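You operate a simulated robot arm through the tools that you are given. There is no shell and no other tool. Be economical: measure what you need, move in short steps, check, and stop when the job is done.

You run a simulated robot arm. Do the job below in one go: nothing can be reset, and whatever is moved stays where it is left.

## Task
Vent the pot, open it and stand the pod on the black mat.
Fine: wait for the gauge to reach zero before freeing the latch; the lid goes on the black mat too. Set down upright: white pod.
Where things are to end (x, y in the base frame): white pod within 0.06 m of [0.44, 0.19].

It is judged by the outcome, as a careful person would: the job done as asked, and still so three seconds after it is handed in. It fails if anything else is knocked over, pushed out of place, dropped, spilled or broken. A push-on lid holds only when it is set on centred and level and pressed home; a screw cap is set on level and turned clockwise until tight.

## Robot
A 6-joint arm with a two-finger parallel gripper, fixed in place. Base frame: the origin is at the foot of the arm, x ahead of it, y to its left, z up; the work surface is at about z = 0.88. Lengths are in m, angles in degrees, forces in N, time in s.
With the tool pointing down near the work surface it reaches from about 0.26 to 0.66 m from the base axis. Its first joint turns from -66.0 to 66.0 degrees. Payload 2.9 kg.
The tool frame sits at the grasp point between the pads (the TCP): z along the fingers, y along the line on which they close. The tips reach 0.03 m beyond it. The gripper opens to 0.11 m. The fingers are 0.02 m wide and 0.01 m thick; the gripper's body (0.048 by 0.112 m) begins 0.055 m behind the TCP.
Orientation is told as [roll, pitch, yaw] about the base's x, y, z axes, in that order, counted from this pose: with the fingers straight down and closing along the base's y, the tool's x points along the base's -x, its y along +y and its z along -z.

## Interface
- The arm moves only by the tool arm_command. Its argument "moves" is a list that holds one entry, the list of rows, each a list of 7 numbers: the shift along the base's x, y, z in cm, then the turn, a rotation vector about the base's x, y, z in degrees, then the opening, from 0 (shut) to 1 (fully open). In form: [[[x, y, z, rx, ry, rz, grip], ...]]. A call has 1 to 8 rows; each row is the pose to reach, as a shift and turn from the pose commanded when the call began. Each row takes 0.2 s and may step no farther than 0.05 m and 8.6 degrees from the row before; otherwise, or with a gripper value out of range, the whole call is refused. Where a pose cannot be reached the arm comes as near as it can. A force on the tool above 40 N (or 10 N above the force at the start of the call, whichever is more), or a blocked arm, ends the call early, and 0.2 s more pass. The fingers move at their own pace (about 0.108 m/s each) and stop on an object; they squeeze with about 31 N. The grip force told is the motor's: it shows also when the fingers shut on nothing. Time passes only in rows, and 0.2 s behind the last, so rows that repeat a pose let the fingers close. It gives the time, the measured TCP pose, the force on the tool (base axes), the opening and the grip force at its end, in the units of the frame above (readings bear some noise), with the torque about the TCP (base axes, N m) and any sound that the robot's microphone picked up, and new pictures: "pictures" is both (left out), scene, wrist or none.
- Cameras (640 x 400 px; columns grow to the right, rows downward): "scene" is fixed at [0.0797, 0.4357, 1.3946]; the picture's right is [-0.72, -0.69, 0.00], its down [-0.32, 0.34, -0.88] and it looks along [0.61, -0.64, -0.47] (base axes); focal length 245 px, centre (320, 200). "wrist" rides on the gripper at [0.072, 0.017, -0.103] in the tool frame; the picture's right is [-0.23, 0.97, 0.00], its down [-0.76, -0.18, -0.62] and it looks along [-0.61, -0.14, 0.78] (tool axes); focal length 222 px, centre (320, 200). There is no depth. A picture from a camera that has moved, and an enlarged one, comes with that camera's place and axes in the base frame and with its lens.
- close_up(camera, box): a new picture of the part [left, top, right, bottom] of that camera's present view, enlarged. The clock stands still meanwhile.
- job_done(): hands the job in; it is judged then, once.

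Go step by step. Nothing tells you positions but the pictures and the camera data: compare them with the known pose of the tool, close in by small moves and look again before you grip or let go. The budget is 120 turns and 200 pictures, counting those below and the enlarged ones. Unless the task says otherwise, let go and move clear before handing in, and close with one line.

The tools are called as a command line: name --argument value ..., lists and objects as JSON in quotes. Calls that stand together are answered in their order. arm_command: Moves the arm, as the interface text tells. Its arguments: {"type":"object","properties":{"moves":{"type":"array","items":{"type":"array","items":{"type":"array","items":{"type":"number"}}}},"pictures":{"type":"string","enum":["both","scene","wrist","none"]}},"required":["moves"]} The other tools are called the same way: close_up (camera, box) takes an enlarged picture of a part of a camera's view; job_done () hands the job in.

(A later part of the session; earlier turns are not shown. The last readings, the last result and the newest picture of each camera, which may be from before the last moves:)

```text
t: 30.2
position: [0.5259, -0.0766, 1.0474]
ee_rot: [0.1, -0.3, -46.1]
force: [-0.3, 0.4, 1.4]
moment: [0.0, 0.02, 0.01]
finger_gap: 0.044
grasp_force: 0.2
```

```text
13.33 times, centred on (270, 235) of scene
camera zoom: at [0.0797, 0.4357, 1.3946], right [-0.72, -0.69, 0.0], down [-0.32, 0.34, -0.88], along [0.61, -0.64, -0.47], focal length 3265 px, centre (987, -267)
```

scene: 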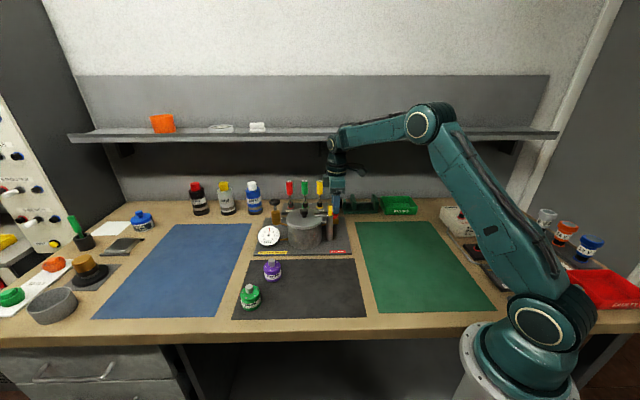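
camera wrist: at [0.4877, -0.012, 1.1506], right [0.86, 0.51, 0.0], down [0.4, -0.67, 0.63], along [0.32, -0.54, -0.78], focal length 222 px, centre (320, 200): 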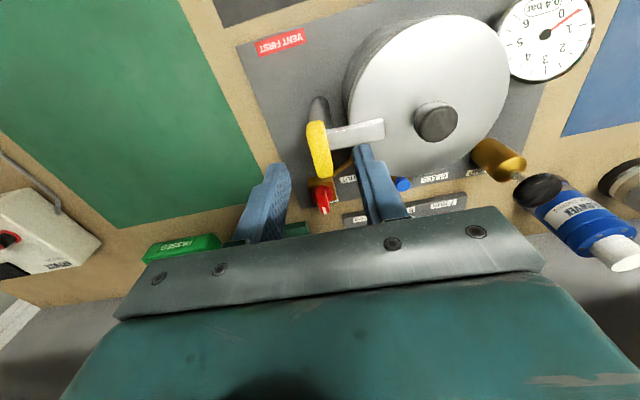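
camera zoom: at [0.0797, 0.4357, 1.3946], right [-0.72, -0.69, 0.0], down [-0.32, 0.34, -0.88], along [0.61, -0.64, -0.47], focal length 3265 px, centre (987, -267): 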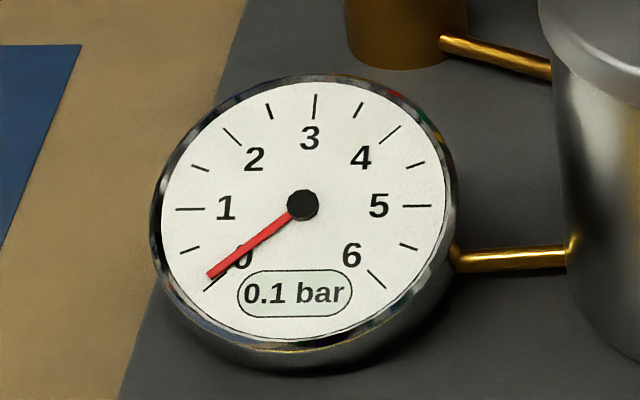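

The gauge reads 0.1 bar, so I'll wait more.

arm_command --moves '[[[0, 0, 0, 0, 0, 0, 0.4], [0, 0, 0, 0, 0, 0, 0.4], [0, 0, 0, 0, 0, 0, 0.4], [0, 0, 0, 0, 0, 0, 0.4], [0, 0, 0, 0, 0, 0, 0.4], [0, 0, 0, 0, 0, 0, 0.4], [0, 0, 0, 0, 0, 0, 0.4], [0, 0, 0, 0, 0, 0, 0.4]]]' --pictures "none"

arm_command --moves '[[[0, 0, 0, 0, 0, 0, 0.4], [0, 0, 0, 0, 0, 0, 0.4], [0, 0, 0, 0, 0, 0, 0.4], [0, 0, 0, 0, 0, 0, 0.4], [0, 0, 0, 0, 0, 0, 0.4], [0, 0, 0, 0, 0, 0, 0.4], [0, 0, 0, 0, 0, 0, 0.4], [0, 0, 0, 0, 0, 0, 0.4]]]' --pictures "none"

arm_command --moves '[[[0, 0, 0, 0, 0, 0, 0.4], [0, 0, 0, 0, 0, 0, 0.4], [0, 0, 0, 0, 0, 0, 0.4], [0, 0, 0, 0, 0, 0, 0.4], [0, 0, 0, 0, 0, 0, 0.4], [0, 0, 0, 0, 0, 0, 0.4], [0, 0, 0, 0, 0, 0, 0.4], [0, 0, 0, 0, 0, 0, 0.4]]]' --pictures "none"

close_up --camera "scene" --box '[250, 220, 290, 250]'

```text
t: 32.0
position: [0.5237, -0.0765, 1.0478]
ee_rot: [0.2, -0.1, -46.1]
force: [0.3, -0.8, 0.1]
moment: [-0.03, -0.01, 0.01]
finger_gap: 0.0439
grasp_force: 0.1
```

```text
t: 33.8
position: [0.5252, -0.0754, 1.0471]
ee_rot: [0.2, -0.2, -46.2]
force: [0.5, 0.2, 0.5]
moment: [-0.03, 0.01, -0.01]
finger_gap: 0.0436
grasp_force: 0.0
```

```text
t: 35.6
position: [0.5256, -0.0759, 1.0487]
ee_rot: [0.0, -0.2, -46.1]
force: [-0.8, -0.1, -0.3]
moment: [0.03, 0.01, 0.04]
finger_gap: 0.0438
grasp_force: 0.1
```

```text
13.33 times, centred on (270, 235) of scene
camera zoom: at [0.0797, 0.4357, 1.3946], right [-0.72, -0.69, 0.0], down [-0.32, 0.34, -0.88], along [0.61, -0.64, -0.47], focal length 3265 px, centre (987, -267)
```

zoom: 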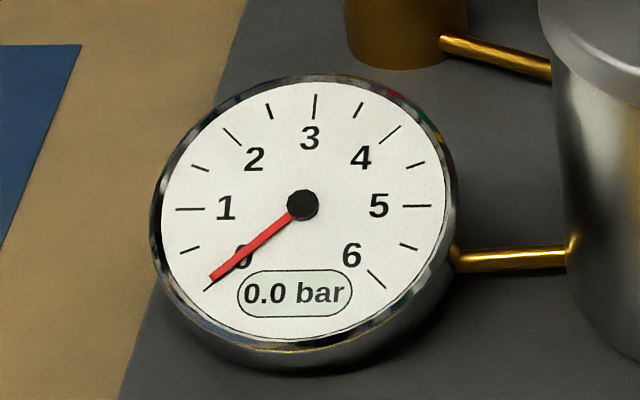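

The gauge reads 0.0 bar. I'll give it a moment more, then lower onto the yellow handle and grip.

arm_command --moves '[[[0, 0, 0, 0, 0, 0, 0.4], [0, 0, 0, 0, 0, 0, 0.4], [0, 0, 0, 0, 0, 0, 0.4], [0, 0, 0, 0, 0, 0, 0.4], [0, 0, 0, 0, 0, 0, 0.4], [0, 0, 0, 0, 0, 0, 0.4], [0, 0, 0, 0, 0, 0, 0.4], [0, 0, 0, 0, 0, 0, 0.4]]]' --pictures "none"

arm_command --moves '[[[0, 0, -1, 0, 0, 0, 0.4], [0, 0, -2, 0, 0, 0, 0.4], [0, 0, -2.6, 0, 0, 0, 0.4], [0, 0, -2.6, 0, 0, 0, 0.2], [0, 0, -2.6, 0, 0, 0, 0.1], [0, 0, -2.6, 0, 0, 0, 0.05], [0, 0, -2.6, 0, 0, 0, 0]]]' --pictures "wrist"

close_up --camera "wrist" --box '[220, 80, 420, 240]'

close_up --camera "scene" --box '[250, 180, 350, 250]'

```text
t: 37.4
position: [0.5243, -0.0755, 1.0483]
ee_rot: [0.1, -0.3, -46.1]
force: [-0.3, -0.2, -0.5]
moment: [0.02, 0.03, 0.0]
finger_gap: 0.044
grasp_force: 0.0
```

```text
t: 39.0
position: [0.5247, -0.0761, 1.0203]
ee_rot: [0.1, -0.2, -45.9]
force: [11.6, 11.2, -5.4]
moment: [-0.23, -0.48, 0.02]
finger_gap: 0.0128
grasp_force: 44.8
camera wrist: at [0.4879, -0.0121, 1.1234], right [0.86, 0.51, 0.0], down [0.4, -0.67, 0.63], along [0.32, -0.54, -0.78], focal length 222 px, centre (320, 200)
```

wrist: 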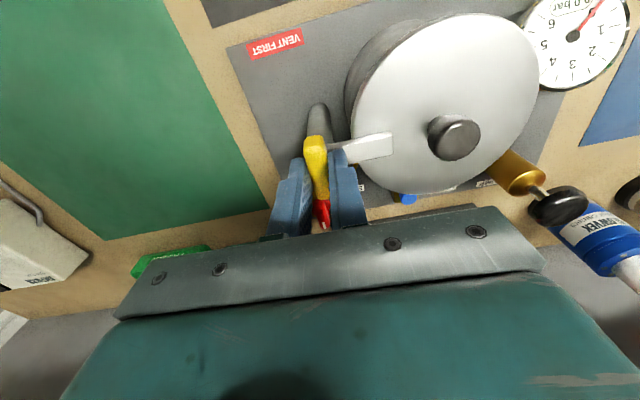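

```text
2.50 times, centred on (320, 160) of wrist
camera zoom: at [0.4879, -0.0121, 1.1234], right [0.86, 0.51, 0.0], down [0.4, -0.67, 0.63], along [0.32, -0.54, -0.78], focal length 555 px, centre (320, 300)
```

zoom: 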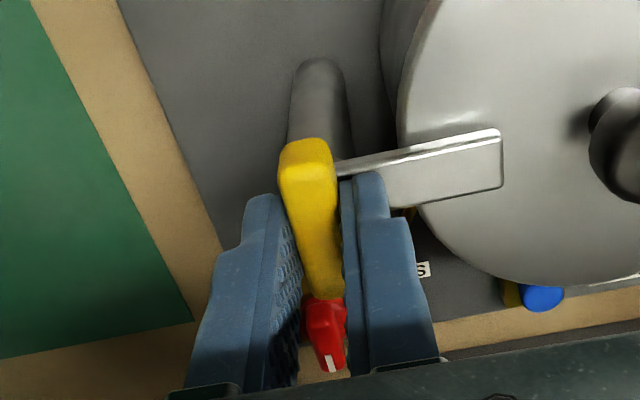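

```text
5.71 times, centred on (300, 215) of scene
camera zoom: at [0.0801, 0.436, 1.3945], right [-0.72, -0.69, 0.0], down [-0.32, 0.34, -0.88], along [0.61, -0.64, -0.47], focal length 1399 px, centre (434, 114)
```

zoom: 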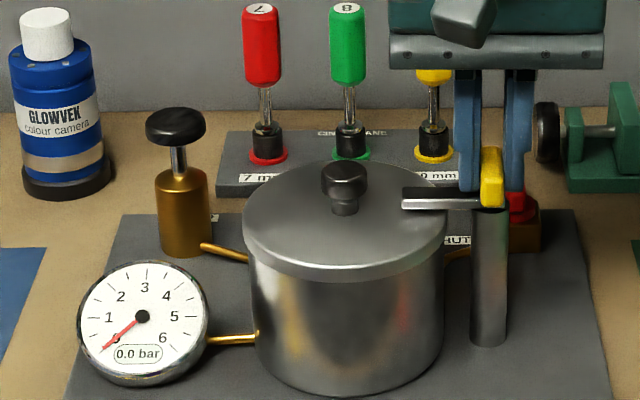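

The handle is gripped and the gauge reads 0.0. I'll try a small counter-clockwise turn first and watch the response.

arm_command --moves '[[[0.1, 0.1, 0, 0, 0, 0, 0], [0.1, 0.15, 0, 0, 0, 6, 0], [0.12, 0.2, 0, 0, 0, 12, 0], [0.12, 0.2, 0, 0, 0, 12, 0]]]' --pictures "wrist"

close_up --camera "scene" --box '[270, 180, 370, 250]'

```text
t: 40.0
position: [0.5264, -0.076, 1.0203]
ee_rot: [0.0, -0.1, -34.4]
force: [1.4, -4.9, -7.6]
moment: [-0.45, -0.33, -1.2]
finger_gap: 0.0162
grasp_force: 44.9
camera wrist: at [0.4765, -0.0213, 1.1237], right [0.74, 0.68, 0.0], down [0.53, -0.57, 0.62], along [0.42, -0.46, -0.78], focal length 222 px, centre (320, 200)
```

wrist: 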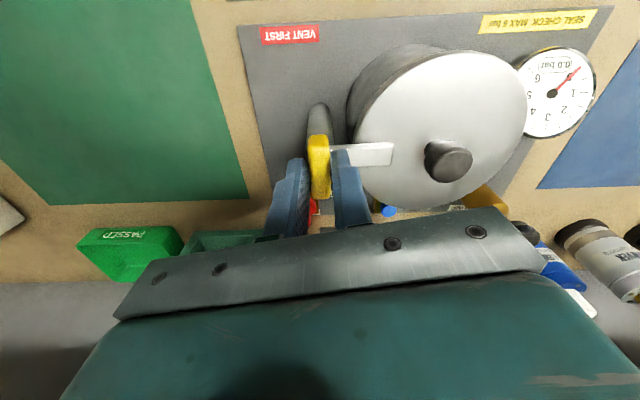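

```text
5.71 times, centred on (320, 215) of scene
camera zoom: at [0.0798, 0.4355, 1.3946], right [-0.72, -0.69, 0.0], down [-0.32, 0.34, -0.88], along [0.61, -0.64, -0.47], focal length 1399 px, centre (320, 114)
```

zoom: 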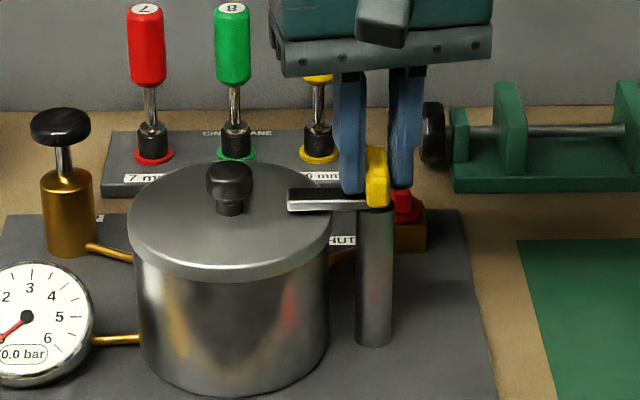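

It resists counter-clockwise (moment -1.2 N·m, arm not turning). I'll go back and try clockwise.

arm_command --moves '[[[-0.02, 0, 0, 0, 0, -6, 0], [-0.05, -0.05, 0, 0, 0, -12, 0], [-0.05, -0.05, 0, 0, 0, -18, 0], [-0.1, -0.1, 0, 0, 0, -26, 0], [-0.1, -0.1, 0, 0, 0, -26, 0]]]' --pictures "wrist"

close_up --camera "scene" --box '[270, 180, 370, 250]'

```text
t: 41.2
position: [0.5259, -0.0758, 1.0213]
ee_rot: [-0.1, -0.2, -60.0]
force: [-0.3, -2.8, -15.0]
moment: [0.76, 0.41, 0.0]
finger_gap: 0.0127
grasp_force: 44.9
camera wrist: at [0.5049, -0.0043, 1.1239], right [0.96, 0.29, 0.0], down [0.23, -0.75, 0.62], along [0.18, -0.6, -0.78], focal length 222 px, centre (320, 200)
```

wrist: 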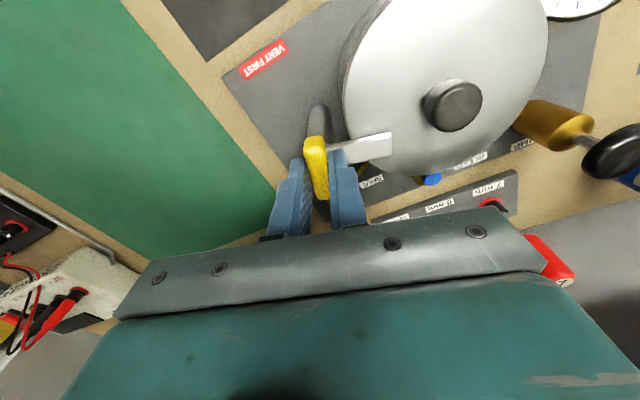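

```text
5.71 times, centred on (320, 215) of scene
camera zoom: at [0.0799, 0.4355, 1.3946], right [-0.72, -0.69, 0.0], down [-0.32, 0.34, -0.88], along [0.61, -0.64, -0.47], focal length 1399 px, centre (320, 114)
```

zoom: 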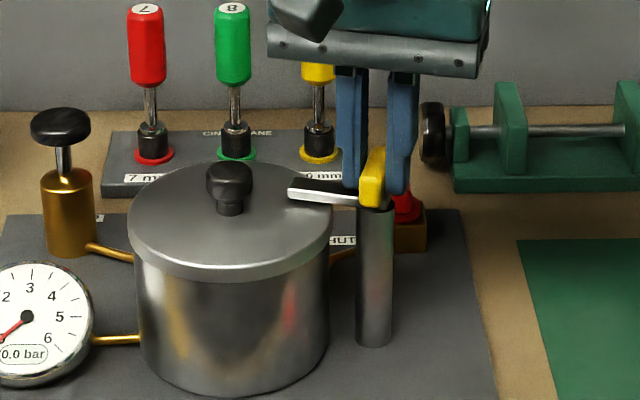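

Clockwise works and the latch arm is swinging back. I'll continue.

arm_command --moves '[[[0, 0, 0, 0, 0, -8, 0], [-0.1, 0, 0, 0, 0, -16, 0], [-0.1, -0.1, 0, 0, 0, -24, 0], [-0.2, -0.1, 0, 0, 0, -32, 0], [-0.2, -0.1, 0, 0, 0, -40, 0], [-0.2, -0.1, 0, 0, 0, -48, 0]]]' --pictures "wrist"

close_up --camera "scene" --box '[270, 180, 370, 250]'

```text
t: 42.6
position: [0.5249, -0.0755, 1.0211]
ee_rot: [0.4, -0.1, -108.1]
force: [26.3, 13.2, -26.1]
moment: [-0.14, 0.01, 0.0]
finger_gap: 0.0125
grasp_force: 44.7
camera wrist: at [0.5646, -0.0116, 1.124], right [0.86, -0.52, 0.01], down [-0.41, -0.67, 0.62], along [-0.32, -0.54, -0.78], focal length 222 px, centre (320, 200)
```

wrist: 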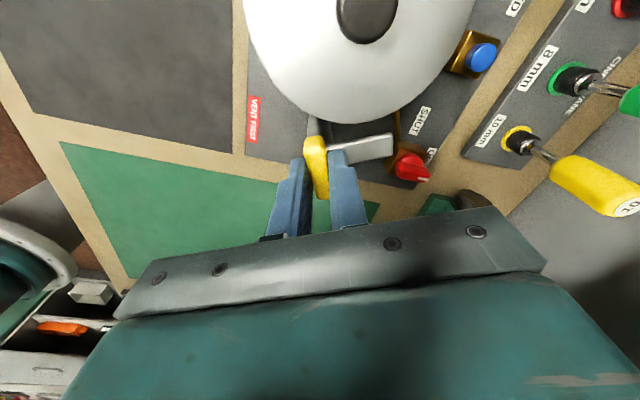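

```text
5.71 times, centred on (320, 215) of scene
camera zoom: at [0.0808, 0.436, 1.3944], right [-0.72, -0.69, 0.0], down [-0.32, 0.34, -0.88], along [0.61, -0.64, -0.47], focal length 1399 px, centre (320, 114)
```

zoom: 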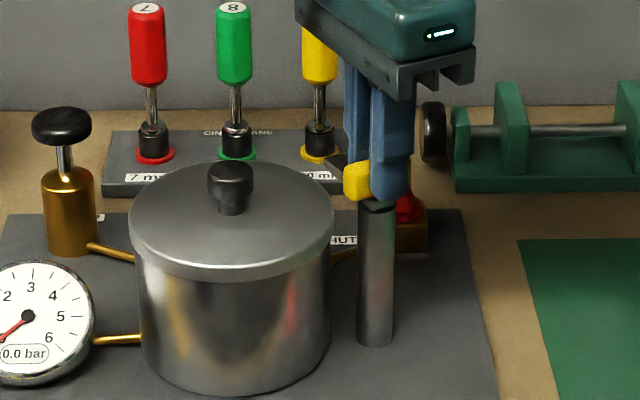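

arm_command --moves '[[[0.25, 0.1, 0, 0, 0, 0, 0], [0.25, 0.1, 0, 0, 0, -8, 0], [0.25, 0.1, 0, 0, 0, -16, 0], [0.25, 0.1, 0, 0, 0, -24, 0], [0.25, 0.1, 0, 0, 0, -30, 0]]]' --pictures "wrist"

```text
t: 43.8
position: [0.5258, -0.0753, 1.0221]
ee_rot: [-0.1, -0.2, -138.1]
force: [2.8, 2.1, -17.8]
moment: [-0.18, 0.17, 1.1]
finger_gap: 0.0135
grasp_force: 45.1
camera wrist: at [0.5921, -0.0398, 1.124], right [0.48, -0.88, 0.0], down [-0.68, -0.37, 0.63], along [-0.55, -0.3, -0.78], focal length 222 px, centre (320, 200)
```

wrist: 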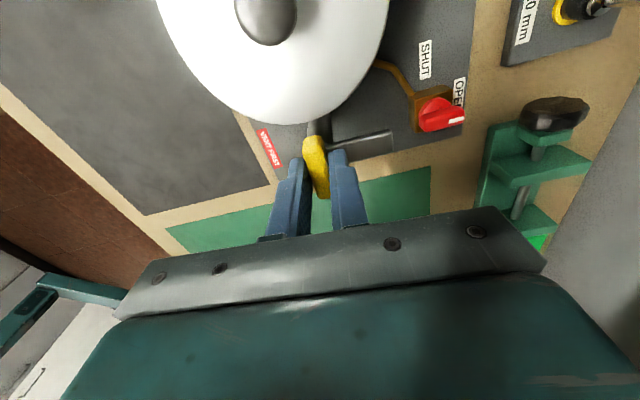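

The latch is fully open, with its arm pointing back and clear of the lid. I'll release, rise and rotate back.

arm_command --moves '[[[0, 0, 0, 0, 0, 0, 0.35], [0, 0, 0, 0, 0, 0, 0.35], [0, 0, 3, 0, 0, 0, 0.35], [0, 0, 6, 0, 0, 8, 0.35], [0, 0, 9, 0, 0, 16, 0.4], [0, 0.5, 11, 0, 0, 24, 0.5], [0, 1, 12, 0, 0, 32, 0.5], [0, 1.5, 12, 0, 0, 40, 0.5]]]' --pictures "none"

arm_command --moves '[[[0, 1, 0, 0, 0, 8, 0.5], [0, 2, 0, 0, 0, 16, 0.5], [0, 3, 0, 0, 0, 24, 0.5], [0, 4, 0, 0, 0, 32, 0.5], [0, 5, 0, 0, 0, 40, 0.5], [0, 5, 0, 0, 0, 48, 0.5], [0, 5, 0, 0, 0, 53, 0.5], [0, 5, 0, 0, 0, 53, 0.5]]]' --pictures "wrist"

close_up --camera "wrist" --box '[250, 20, 450, 180]'

close_up --camera "scene" --box '[250, 180, 370, 264]'

```text
t: 45.6
position: [0.5257, -0.0602, 1.1409]
ee_rot: [0.1, -0.2, -97.9]
force: [-0.9, 0.1, 0.9]
moment: [-0.01, -0.02, 0.01]
finger_gap: 0.0551
grasp_force: 0.0
```

```text
t: 47.4
position: [0.5261, -0.0115, 1.1419]
ee_rot: [0.1, -0.2, -44.9]
force: [0.5, 1.5, -0.1]
moment: [0.01, 0.01, -0.01]
finger_gap: 0.0551
grasp_force: 0.1
camera wrist: at [0.4873, 0.0519, 1.2449], right [0.85, 0.53, 0.0], down [0.41, -0.66, 0.63], along [0.33, -0.53, -0.78], focal length 222 px, centre (320, 200)
```

wrist: 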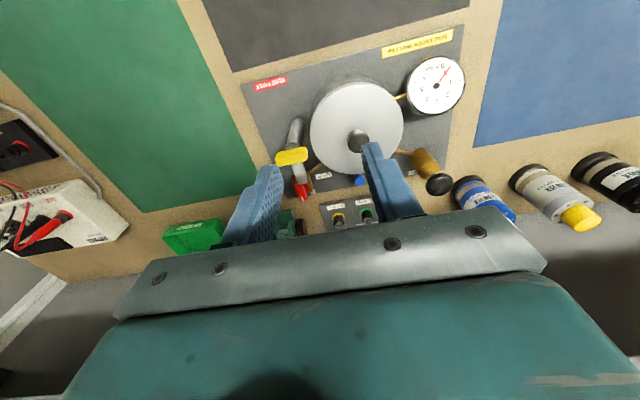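

```text
2.50 times, centred on (350, 100) of wrist
camera zoom: at [0.4873, 0.0519, 1.2449], right [0.85, 0.53, 0.0], down [0.41, -0.66, 0.63], along [0.33, -0.53, -0.78], focal length 555 px, centre (245, 450)
```

zoom: 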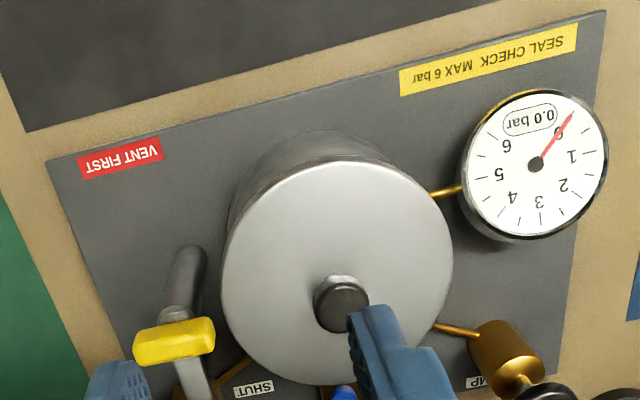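

```text
4.76 times, centred on (310, 222) of scene
camera zoom: at [0.0796, 0.4357, 1.3946], right [-0.72, -0.69, 0.0], down [-0.32, 0.34, -0.88], along [0.61, -0.64, -0.47], focal length 1166 px, centre (368, 95)
```

zoom: 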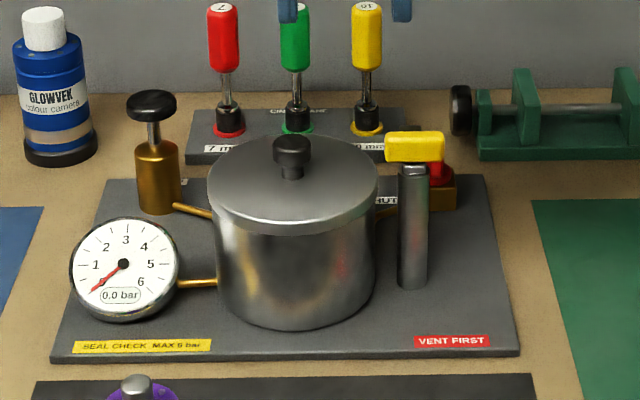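

The latch is open and the gauge reads 0.0. The lid knob is near (0.579, -0.015) with its top at about z 1.0, so I'll hover above it.

arm_command --moves '[[[2, -0.1, -1, 0, 0, 0, 0.5], [4, -0.2, -3, 0, 0, 0, 0.5], [5.3, -0.35, -6, 0, 0, 0, 0.5], [5.3, -0.35, -8, 0, 0, 0, 0.5], [5.3, -0.35, -8, 0, 0, 0, 0.5]]]' --pictures "wrist"

close_up --camera "wrist" --box '[220, 80, 420, 240]'

close_up --camera "scene" --box '[250, 180, 370, 264]'

```text
t: 48.6
position: [0.5776, -0.013, 1.062]
ee_rot: [0.0, -0.2, -45.1]
force: [0.0, 0.3, 1.3]
moment: [0.01, 0.01, -0.01]
finger_gap: 0.055
grasp_force: 0.1
camera wrist: at [0.5404, 0.0494, 1.1648], right [0.85, 0.53, 0.0], down [0.41, -0.66, 0.63], along [0.33, -0.53, -0.78], focal length 222 px, centre (320, 200)
```

wrist: 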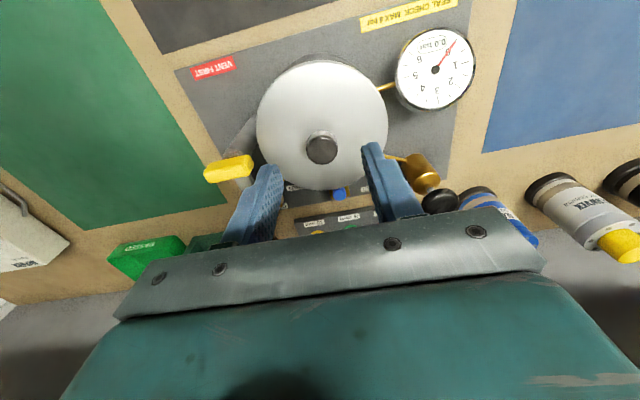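

```text
2.50 times, centred on (320, 160) of wrist
camera zoom: at [0.5404, 0.0494, 1.1648], right [0.85, 0.53, 0.0], down [0.41, -0.66, 0.63], along [0.33, -0.53, -0.78], focal length 555 px, centre (320, 300)
```

zoom: 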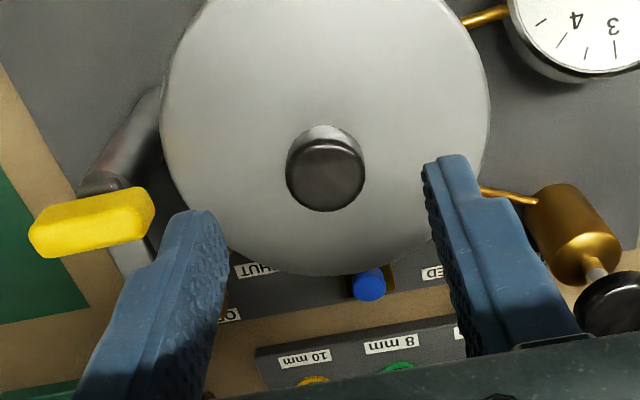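

```text
4.76 times, centred on (310, 222) of scene
camera zoom: at [0.0797, 0.4357, 1.3946], right [-0.72, -0.69, 0.0], down [-0.32, 0.34, -0.88], along [0.61, -0.64, -0.47], focal length 1166 px, centre (368, 95)
```

zoom: 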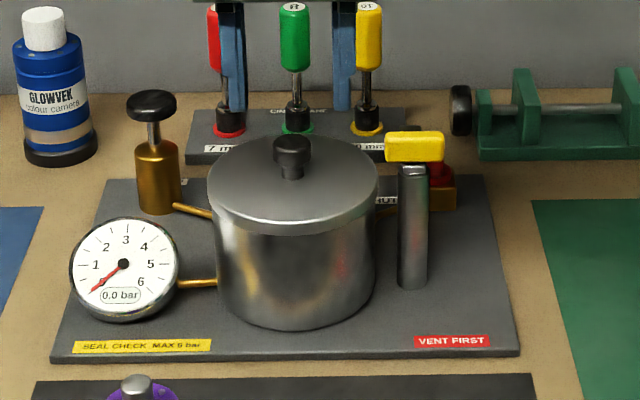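

arm_command --moves '[[[0.4, -0.4, -2, 0, 0, 0, 0.5], [0.4, -0.4, -4, 0, 0, 0, 0.5], [0.4, -0.4, -4.8, 0, 0, 0, 0.4], [0.4, -0.4, -4.8, 0, 0, 0, 0.2], [0.4, -0.4, -4.8, 0, 0, 0, 0.1], [0.4, -0.4, -4.8, 0, 0, 0, 0], [0.4, -0.4, -4.8, 0, 0, 0, 0]]]' --pictures "wrist"

close_up --camera "scene" --box '[250, 180, 370, 264]'

```text
t: 50.2
position: [0.5844, -0.0175, 1.0134]
ee_rot: [0.2, -0.2, -45.1]
force: [-0.2, 0.4, -0.7]
moment: [-0.03, -0.02, 0.0]
finger_gap: 0.0253
grasp_force: 31.2
heard: snap
camera wrist: at [0.5451, 0.0455, 1.116], right [0.85, 0.53, 0.0], down [0.41, -0.66, 0.63], along [0.33, -0.53, -0.78], focal length 222 px, centre (320, 200)
```

wrist: 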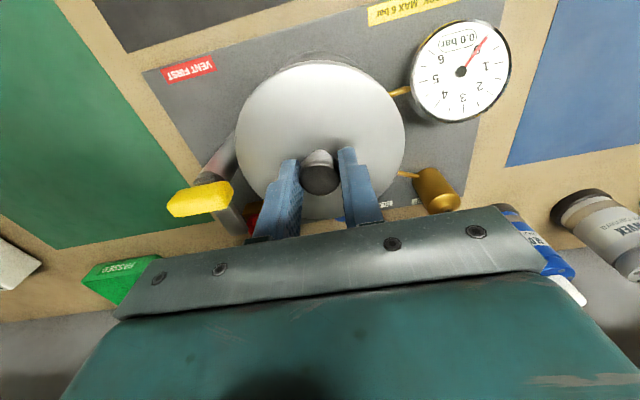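

```text
4.76 times, centred on (310, 222) of scene
camera zoom: at [0.0797, 0.4357, 1.3946], right [-0.72, -0.69, 0.0], down [-0.32, 0.34, -0.88], along [0.61, -0.64, -0.47], focal length 1166 px, centre (368, 95)
```

zoom: 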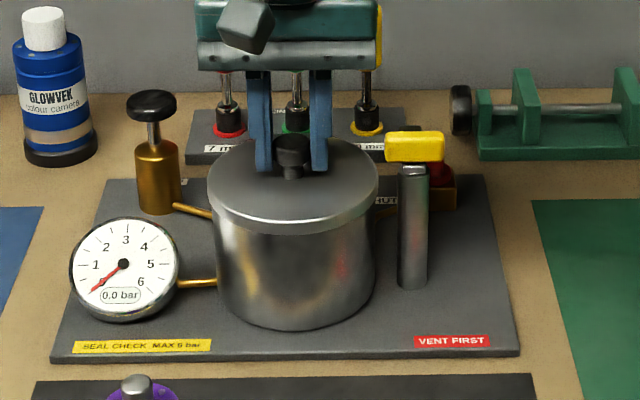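

The knob is gripped (2.5 cm), so I'll lift slowly.

arm_command --moves '[[[0, 0, 0.5, 0, 0, 0, 0], [0, 0, 1, 0, 0, 0, 0], [0, 0, 2, 0, 0, 0, 0], [0, 0, 4, 0, 0, 0, 0], [0, 0, 7, 0, 0, 0, 0], [0, 0, 10, 0, 0, 0, 0], [0, 0, 10, 0, 0, 0, 0]]]' --pictures "wrist"

close_up --camera "scene" --box '[230, 140, 390, 264]'

```text
t: 51.8
position: [0.5818, -0.0176, 1.1153]
ee_rot: [0.0, -0.2, -45.1]
force: [-0.2, 0.2, -1.7]
moment: [0.02, 0.01, 0.02]
finger_gap: 0.0249
grasp_force: 31.1
camera wrist: at [0.5431, 0.0464, 1.2182], right [0.85, 0.53, 0.0], down [0.41, -0.66, 0.63], along [0.33, -0.53, -0.78], focal length 222 px, centre (320, 200)
```

wrist: 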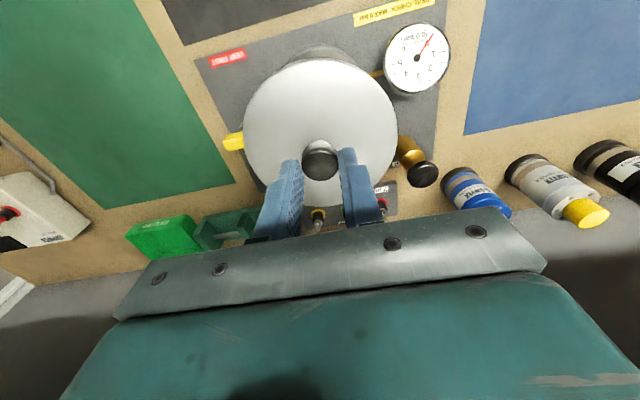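

```text
3.23 times, centred on (310, 202) of scene
camera zoom: at [0.0797, 0.4357, 1.3946], right [-0.72, -0.69, 0.0], down [-0.32, 0.34, -0.88], along [0.61, -0.64, -0.47], focal length 790 px, centre (352, 194)
```

zoom: 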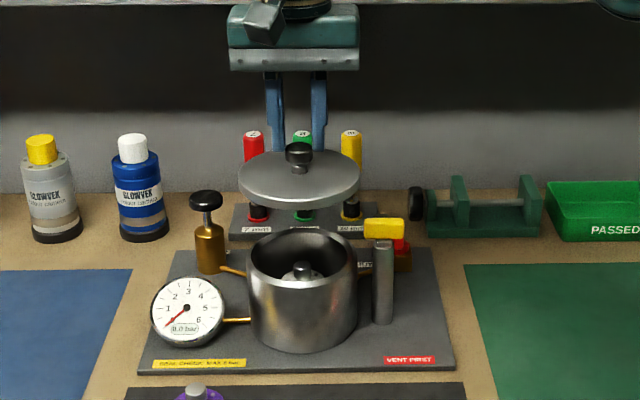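

The lid is off and the white pod sits inside. The mat's right half, around (0.385, 0.066), is free and clear of the pod target, so I'll carry the lid there.

arm_command --moves '[[[-3, 1.3, 0.5, 0, 0, 0, 0], [-7, 3, 1, 0, 0, 0, 0], [-11, 4.7, 1, 0, 0, 0, 0], [-15, 6.4, 0, 0, 0, 0, 0], [-18, 7.6, -2, 0, 0, 0, 0], [-19.8, 8.4, -5, 0, 0, 0, 0], [-19.8, 8.4, -9, 0, 0, 0, 0], [-19.8, 8.4, -12, 0, 0, 0, 0]]]' --pictures "both"

close_up --camera "scene" --box '[220, 190, 400, 330]'

```text
t: 53.6
position: [0.3853, 0.0654, 0.993]
ee_rot: [0.1, -0.2, -45.2]
force: [-0.4, 0.7, -2.0]
moment: [-0.02, 0.01, 0.02]
finger_gap: 0.0246
grasp_force: 31.0
camera wrist: at [0.3472, 0.1284, 1.0955], right [0.85, 0.53, 0.0], down [0.41, -0.66, 0.63], along [0.33, -0.53, -0.78], focal length 222 px, centre (320, 200)
```

scene: 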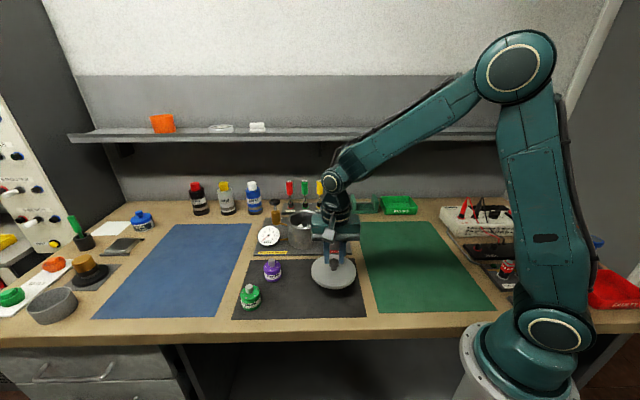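
wrist: 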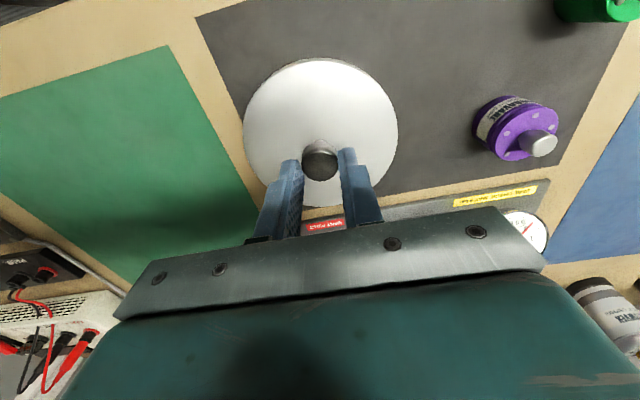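

```text
2.86 times, centred on (310, 260) of scene
camera zoom: at [0.0797, 0.4357, 1.3946], right [-0.72, -0.69, 0.0], down [-0.32, 0.34, -0.88], along [0.61, -0.64, -0.47], focal length 700 px, centre (349, 29)
```

zoom: 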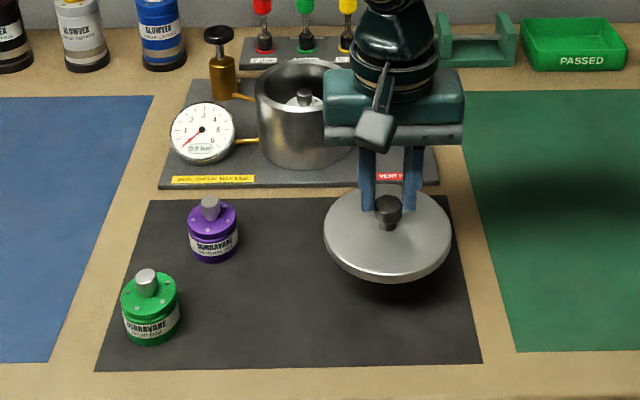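

arm_command --moves '[[[0.4, 0.4, -1.5, 0, 0, 0, 0], [0.4, 0.4, -3, 0, 0, 0, 0], [0.4, 0.4, -4, 0, 0, 0, 0], [0.4, 0.4, -4.4, 0, 0, 0, 0], [0.4, 0.4, -4.4, 0, 0, 0, 0]]]' --pictures "none"

close_up --camera "scene" --box '[290, 220, 390, 310]'

```text
t: 54.8
position: [0.3892, 0.0701, 0.9492]
ee_rot: [0.2, -0.3, -45.1]
force: [0.3, -0.3, -1.8]
moment: [0.0, 0.0, 0.04]
finger_gap: 0.0251
grasp_force: 30.7
```

```text
4.44 times, centred on (340, 265) of scene
camera zoom: at [0.0797, 0.4357, 1.3946], right [-0.72, -0.69, 0.0], down [-0.32, 0.34, -0.88], along [0.61, -0.64, -0.47], focal length 1088 px, centre (231, -89)
```

zoom: 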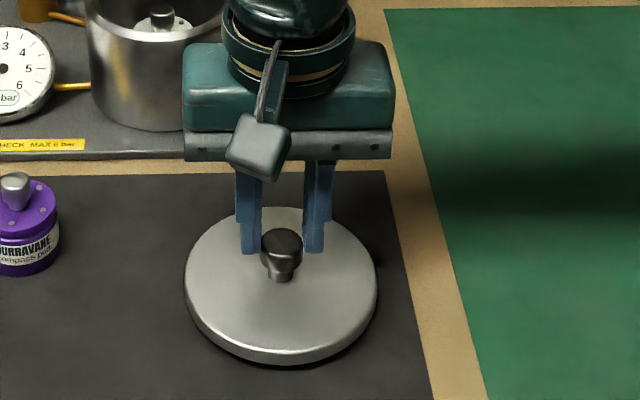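

The lid is nearly down, so I'll lower it in small steps.

arm_command --moves '[[[0, 0, -0.2, 0, 0, 0, 0], [0, 0, -0.4, 0, 0, 0, 0], [0, 0, -0.5, 0, 0, 0, 0], [0, 0, -0.5, 0, 0, 0, 0]]]' --pictures "none"

close_up --camera "scene" --box '[310, 255, 360, 300]'

```text
t: 55.8
position: [0.3883, 0.0695, 0.9464]
ee_rot: [0.2, -0.2, -45.1]
force: [-9.0, -1.4, 36.4]
moment: [0.01, 0.43, 0.0]
finger_gap: 0.025
grasp_force: 30.9
```

```text
8.89 times, centred on (335, 278) of scene
camera zoom: at [0.079, 0.4355, 1.3947], right [-0.72, -0.69, 0.0], down [-0.32, 0.34, -0.88], along [0.61, -0.64, -0.47], focal length 2176 px, centre (187, -489)
```

zoom: 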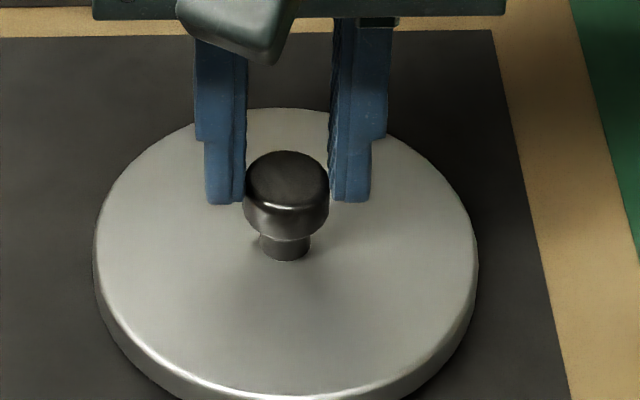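

The lid is on the mat. I'll ease off the pressure, release and rise.

arm_command --moves '[[[0, 0, 0.25, 0, 0, 0, 0], [0, 0, 0.25, 0, 0, 0, 0.2], [0, 0, 0.25, 0, 0, 0, 0.4], [0, 0, 0.25, 0, 0, 0, 0.4], [0, 0, 3, 0, 0, 0, 0.4], [0, 0, 7, 0, 0, 0, 0.4], [0, 0, 11.5, 0, 0, 0, 0.4], [0, 0, 15, 0, 0, 0, 0.4]]]' --pictures "none"

close_up --camera "scene" --box '[230, 190, 390, 320]'

close_up --camera "scene" --box '[280, 205, 330, 245]'

```text
t: 57.6
position: [0.3879, 0.0684, 1.0942]
ee_rot: [0.2, -0.1, -45.1]
force: [0.5, -0.7, 0.4]
moment: [0.02, -0.01, 0.02]
finger_gap: 0.044
grasp_force: 0.0
```

```text
3.08 times, centred on (310, 255) of scene
camera zoom: at [0.0796, 0.4356, 1.3946], right [-0.72, -0.69, 0.0], down [-0.32, 0.34, -0.88], along [0.61, -0.64, -0.47], focal length 753 px, centre (351, 31)
```

zoom: 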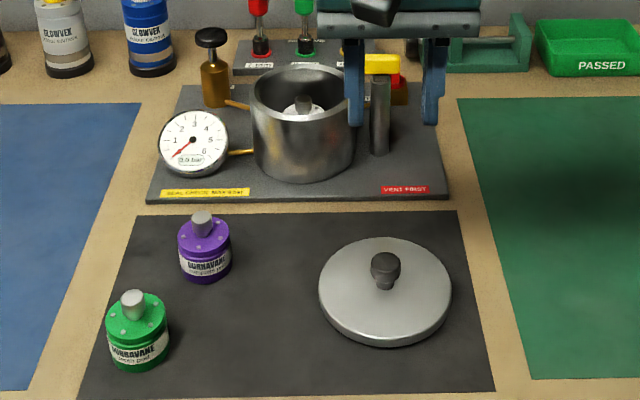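

```text
10.00 times, centred on (305, 225) of scene
camera zoom: at [0.0796, 0.4356, 1.3946], right [-0.72, -0.69, 0.0], down [-0.32, 0.34, -0.88], along [0.61, -0.64, -0.47], focal length 2448 px, centre (470, -50)
```

zoom: 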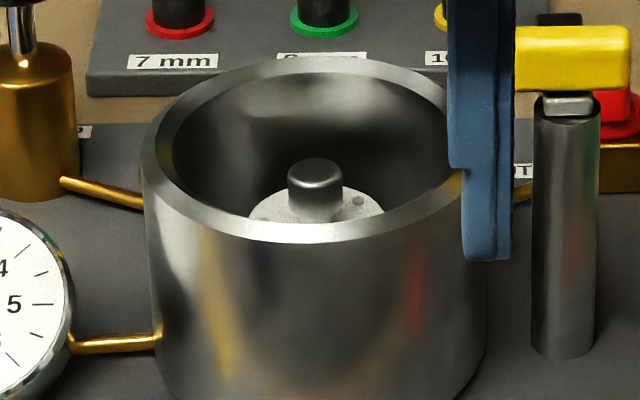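

The lid rests on the mat. The pod's metal knob is visible in the pot at about (0.582, -0.017, 0.95), so I'll hover above it and look.

arm_command --moves '[[[4, -1.8, 0, 0, 0, 0, 0.4], [8, -3.5, 0, 0, 0, 0, 0.4], [12, -5.3, -0.5, 0, 0, 0, 0.4], [16, -7, -1, 0, 0, 0, 0.4], [19.3, -8.6, -3, 0, 0, 0, 0.4], [19.3, -8.6, -5, 0, 0, 0, 0.4], [19.3, -8.6, -5, 0, 0, 0, 0.4]]]' --pictures "wrist"

close_up --camera "wrist" --box '[220, 80, 420, 240]'

close_up --camera "scene" --box '[260, 170, 360, 250]'

```text
t: 59.2
position: [0.5812, -0.0167, 1.0441]
ee_rot: [0.0, -0.1, -45.1]
force: [0.7, 0.5, 0.0]
moment: [-0.02, -0.01, -0.02]
finger_gap: 0.0439
grasp_force: 0.1
camera wrist: at [0.5428, 0.0472, 1.1465], right [0.85, 0.53, 0.0], down [0.41, -0.66, 0.63], along [0.33, -0.53, -0.78], focal length 222 px, centre (320, 200)
```

wrist: 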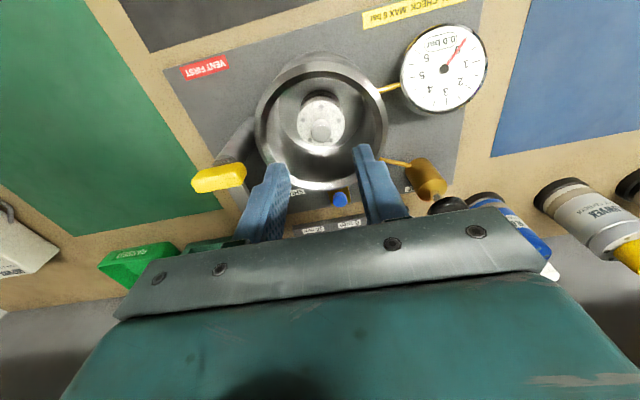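

```text
2.50 times, centred on (320, 160) of wrist
camera zoom: at [0.5428, 0.0472, 1.1465], right [0.85, 0.53, 0.0], down [0.41, -0.66, 0.63], along [0.33, -0.53, -0.78], focal length 555 px, centre (320, 300)
```

zoom: 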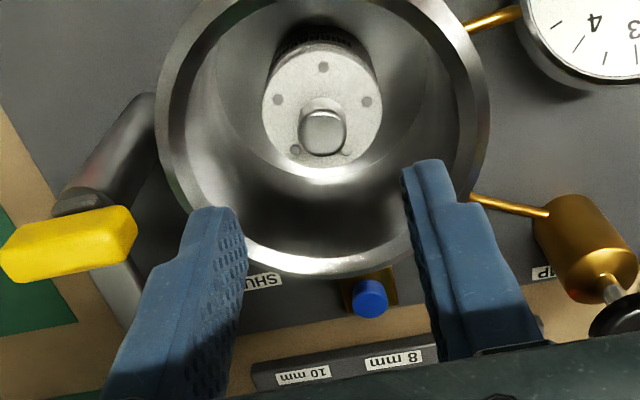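

```text
5.00 times, centred on (310, 210) of scene
camera zoom: at [0.0797, 0.4356, 1.3946], right [-0.72, -0.69, 0.0], down [-0.32, 0.34, -0.88], along [0.61, -0.64, -0.47], focal length 1224 px, centre (370, 150)
```

zoom: 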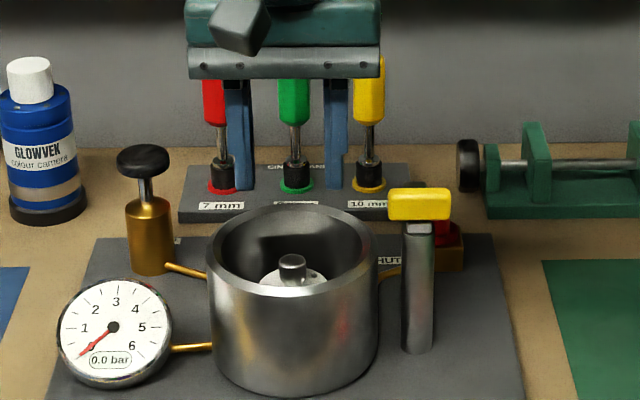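

The pod knob top is at about (0.5855, -0.0195, 0.950). I'll descend centred and grip the knob.

arm_command --moves '[[[0.4, -0.3, -2, 0, 0, 0, 0.4], [0.4, -0.3, -4, 0, 0, 0, 0.4], [0.4, -0.3, -6, 0, 0, 0, 0.4], [0.4, -0.3, -7, 0, 0, 0, 0.4], [0.4, -0.3, -7.6, 0, 0, 0, 0.4], [0.4, -0.3, -7.6, 0, 0, 0, 0.4]]]' --pictures "wrist"

close_up --camera "wrist" --box '[220, 80, 420, 240]'

close_up --camera "scene" --box '[260, 170, 360, 250]'

```text
t: 60.6
position: [0.5868, -0.0194, 0.9678]
ee_rot: [0.0, -0.2, -45.1]
force: [0.0, 0.5, 0.7]
moment: [-0.03, 0.02, 0.0]
finger_gap: 0.0438
grasp_force: 0.0
camera wrist: at [0.5483, 0.0442, 1.0709], right [0.85, 0.53, 0.0], down [0.41, -0.66, 0.63], along [0.33, -0.53, -0.78], focal length 222 px, centre (320, 200)
```

wrist: 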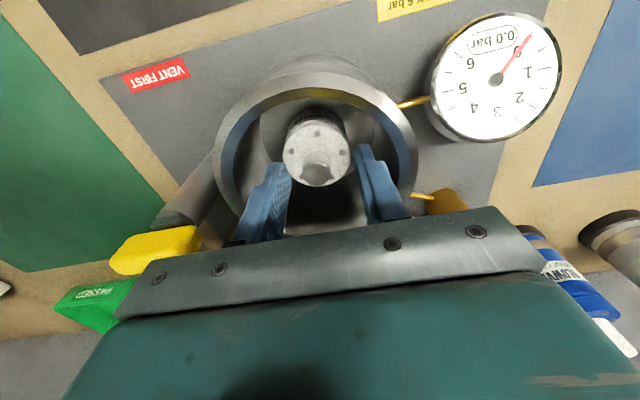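

```text
2.50 times, centred on (320, 160) of wrist
camera zoom: at [0.5483, 0.0442, 1.0709], right [0.85, 0.53, 0.0], down [0.41, -0.66, 0.63], along [0.33, -0.53, -0.78], focal length 555 px, centre (320, 300)
```

zoom: 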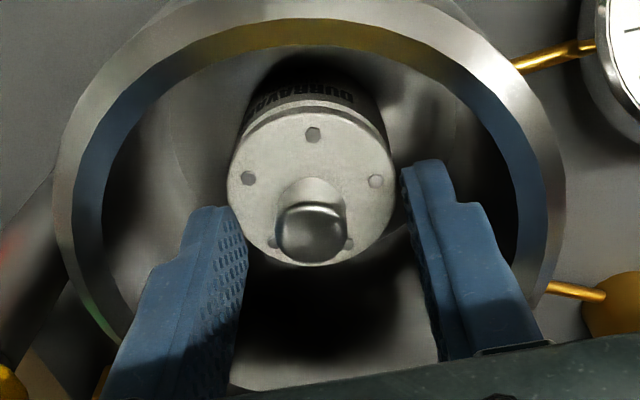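

```text
5.00 times, centred on (310, 210) of scene
camera zoom: at [0.0797, 0.4357, 1.3946], right [-0.72, -0.69, 0.0], down [-0.32, 0.34, -0.88], along [0.61, -0.64, -0.47], focal length 1224 px, centre (370, 150)
```

zoom: 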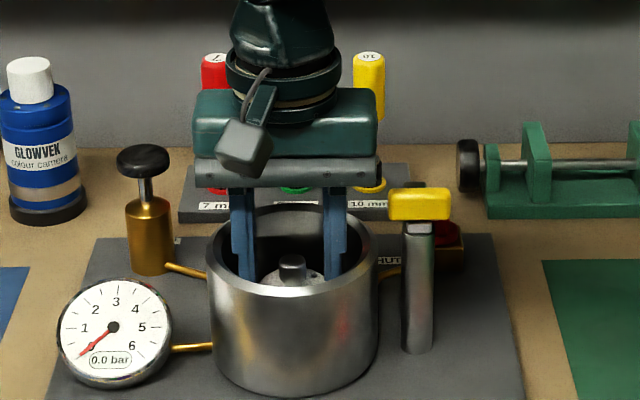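

arm_command --moves '[[[-0.1, -0.1, 0, 0, 0, 0, 0.3], [-0.1, -0.1, 0, 0, 0, 0, 0.2], [-0.1, -0.1, 0, 0, 0, 0, 0.1], [-0.1, -0.1, 0, 0, 0, 0, 0], [-0.1, -0.1, 0, 0, 0, 0, 0], [-0.1, -0.1, 1, 0, 0, 0, 0], [-0.1, -0.1, 2, 0, 0, 0, 0], [-0.1, -0.1, 2, 0, 0, 0, 0]]]' --pictures "wrist"

close_up --camera "scene" --box '[260, 170, 360, 250]'

```text
t: 62.4
position: [0.5848, -0.0203, 0.9886]
ee_rot: [0.1, -0.2, -45.0]
force: [0.1, 0.2, -1.4]
moment: [0.01, -0.02, -0.03]
finger_gap: 0.0169
grasp_force: 30.8
camera wrist: at [0.5462, 0.0432, 1.0913], right [0.85, 0.53, 0.0], down [0.41, -0.66, 0.63], along [0.33, -0.53, -0.78], focal length 222 px, centre (320, 200)
```

wrist: 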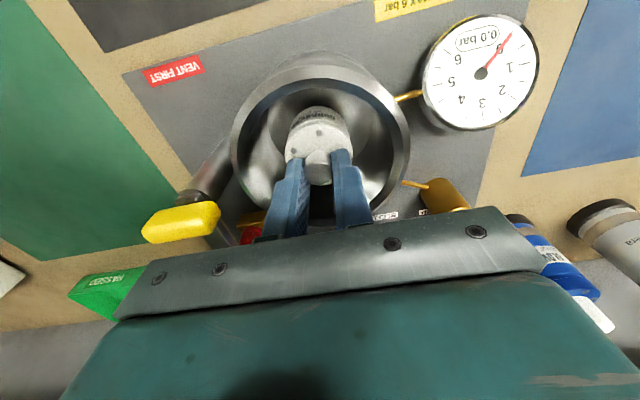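

```text
5.00 times, centred on (310, 210) of scene
camera zoom: at [0.0797, 0.4357, 1.3946], right [-0.72, -0.69, 0.0], down [-0.32, 0.34, -0.88], along [0.61, -0.64, -0.47], focal length 1224 px, centre (370, 150)
```

zoom: 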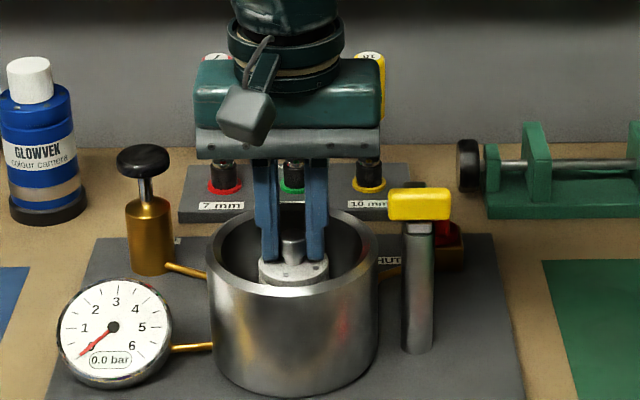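

The pod is held and rising. I'll lift it clear of the pot and carry it over the mat target.

arm_command --moves '[[[0, 0, 3, 0, 0, 0, 0], [0, 0, 7, 0, 0, 0, 0], [0, 0, 10.5, 0, 0, 0, 0], [-2.5, 3.4, 10.5, 0, 0, 0, 0], [-5, 7, 10.5, 0, 0, 0, 0], [-7.5, 10.4, 10.5, 0, 0, 0, 0], [-10, 13.8, 10.5, 0, 0, 0, 0], [-12.5, 17.2, 10.5, 0, 0, 0, 0]]]' --pictures "none"

arm_command --moves '[[[-2.3, 3.1, -1, 0, 0, 0, 0], [-2.3, 3.1, -4, 0, 0, 0, 0], [-2.3, 3.1, -7, 0, 0, 0, 0], [-2.3, 3.1, -7, 0, 0, 0, 0]]]' --pictures "both"

close_up --camera "scene" --box '[220, 220, 380, 330]'

```text
t: 64.2
position: [0.4581, 0.1506, 1.0941]
ee_rot: [0.2, -0.2, -45.1]
force: [0.1, 0.8, -1.3]
moment: [0.0, 0.02, 0.02]
finger_gap: 0.0171
grasp_force: 31.2
```

```text
t: 65.2
position: [0.4357, 0.1822, 1.0222]
ee_rot: [0.2, -0.2, -45.1]
force: [-0.7, -0.3, -2.1]
moment: [-0.01, -0.02, 0.0]
finger_gap: 0.0169
grasp_force: 31.2
camera wrist: at [0.3982, 0.2456, 1.1248], right [0.85, 0.53, 0.0], down [0.41, -0.66, 0.63], along [0.33, -0.53, -0.78], focal length 222 px, centre (320, 200)
```

scene: 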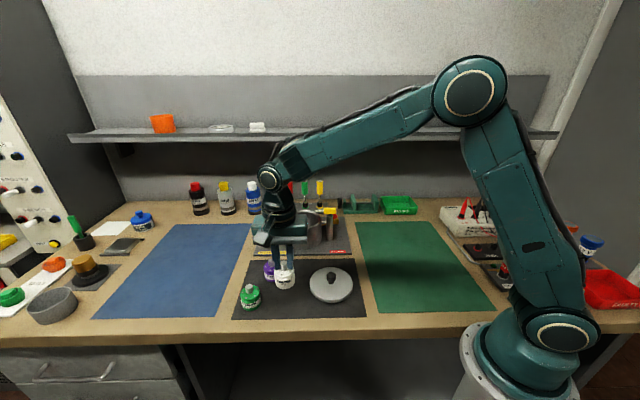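
wrist: 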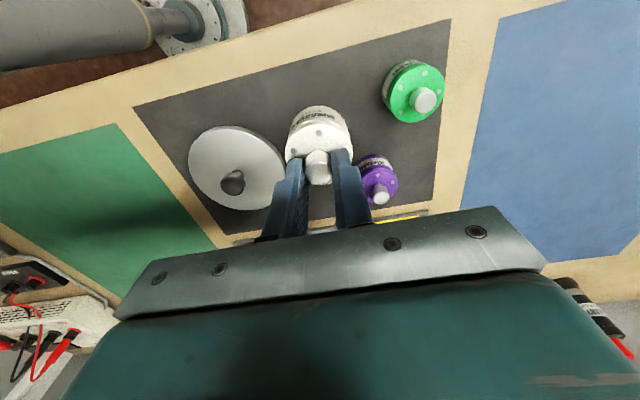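

```text
3.64 times, centred on (300, 275) of scene
camera zoom: at [0.0797, 0.4357, 1.3946], right [-0.72, -0.69, 0.0], down [-0.32, 0.34, -0.88], along [0.61, -0.64, -0.47], focal length 890 px, centre (393, -73)
```

zoom: 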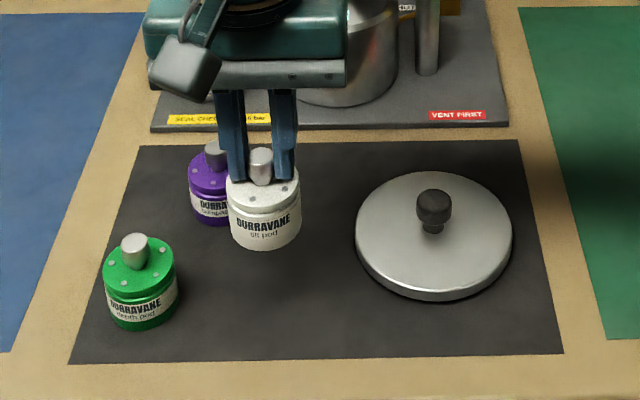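

The pod is upright over a free spot. I'll lower it to near the surface.

arm_command --moves '[[[0.1, 0.2, -2, 0, 0, 0, 0], [0.1, 0.2, -4, 0, 0, 0, 0], [0.1, 0.2, -5.3, 0, 0, 0, 0], [0.1, 0.2, -5.3, 0, 0, 0, 0]]]' --pictures "none"

arm_command --moves '[[[0, 0, -0.3, 0, 0, 0, 0], [0, 0, -0.6, 0, 0, 0, 0], [0, 0, -0.8, 0, 0, 0, 0], [0, 0, -0.8, 0, 0, 0, 0]]]' --pictures "none"

close_up --camera "scene" --box '[240, 250, 320, 310]'

```text
t: 66.2
position: [0.4377, 0.185, 0.9714]
ee_rot: [0.1, -0.2, -45.2]
force: [0.9, 0.1, -2.0]
moment: [0.0, 0.0, -0.01]
finger_gap: 0.0168
grasp_force: 31.0
```

```text
t: 67.2
position: [0.438, 0.1847, 0.9626]
ee_rot: [0.1, -0.3, -45.0]
force: [-0.1, 0.2, -2.0]
moment: [-0.03, -0.01, 0.03]
finger_gap: 0.0167
grasp_force: 31.1
```

```text
6.67 times, centred on (280, 280) of scene
camera zoom: at [0.0797, 0.4357, 1.3946], right [-0.72, -0.69, 0.0], down [-0.32, 0.34, -0.88], along [0.61, -0.64, -0.47], focal length 1632 px, centre (587, -333)
```

zoom: 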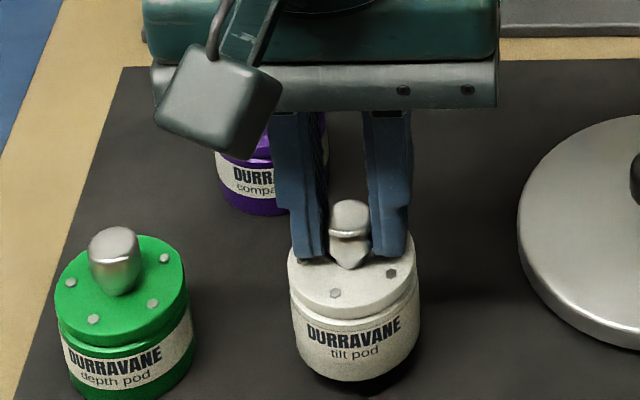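

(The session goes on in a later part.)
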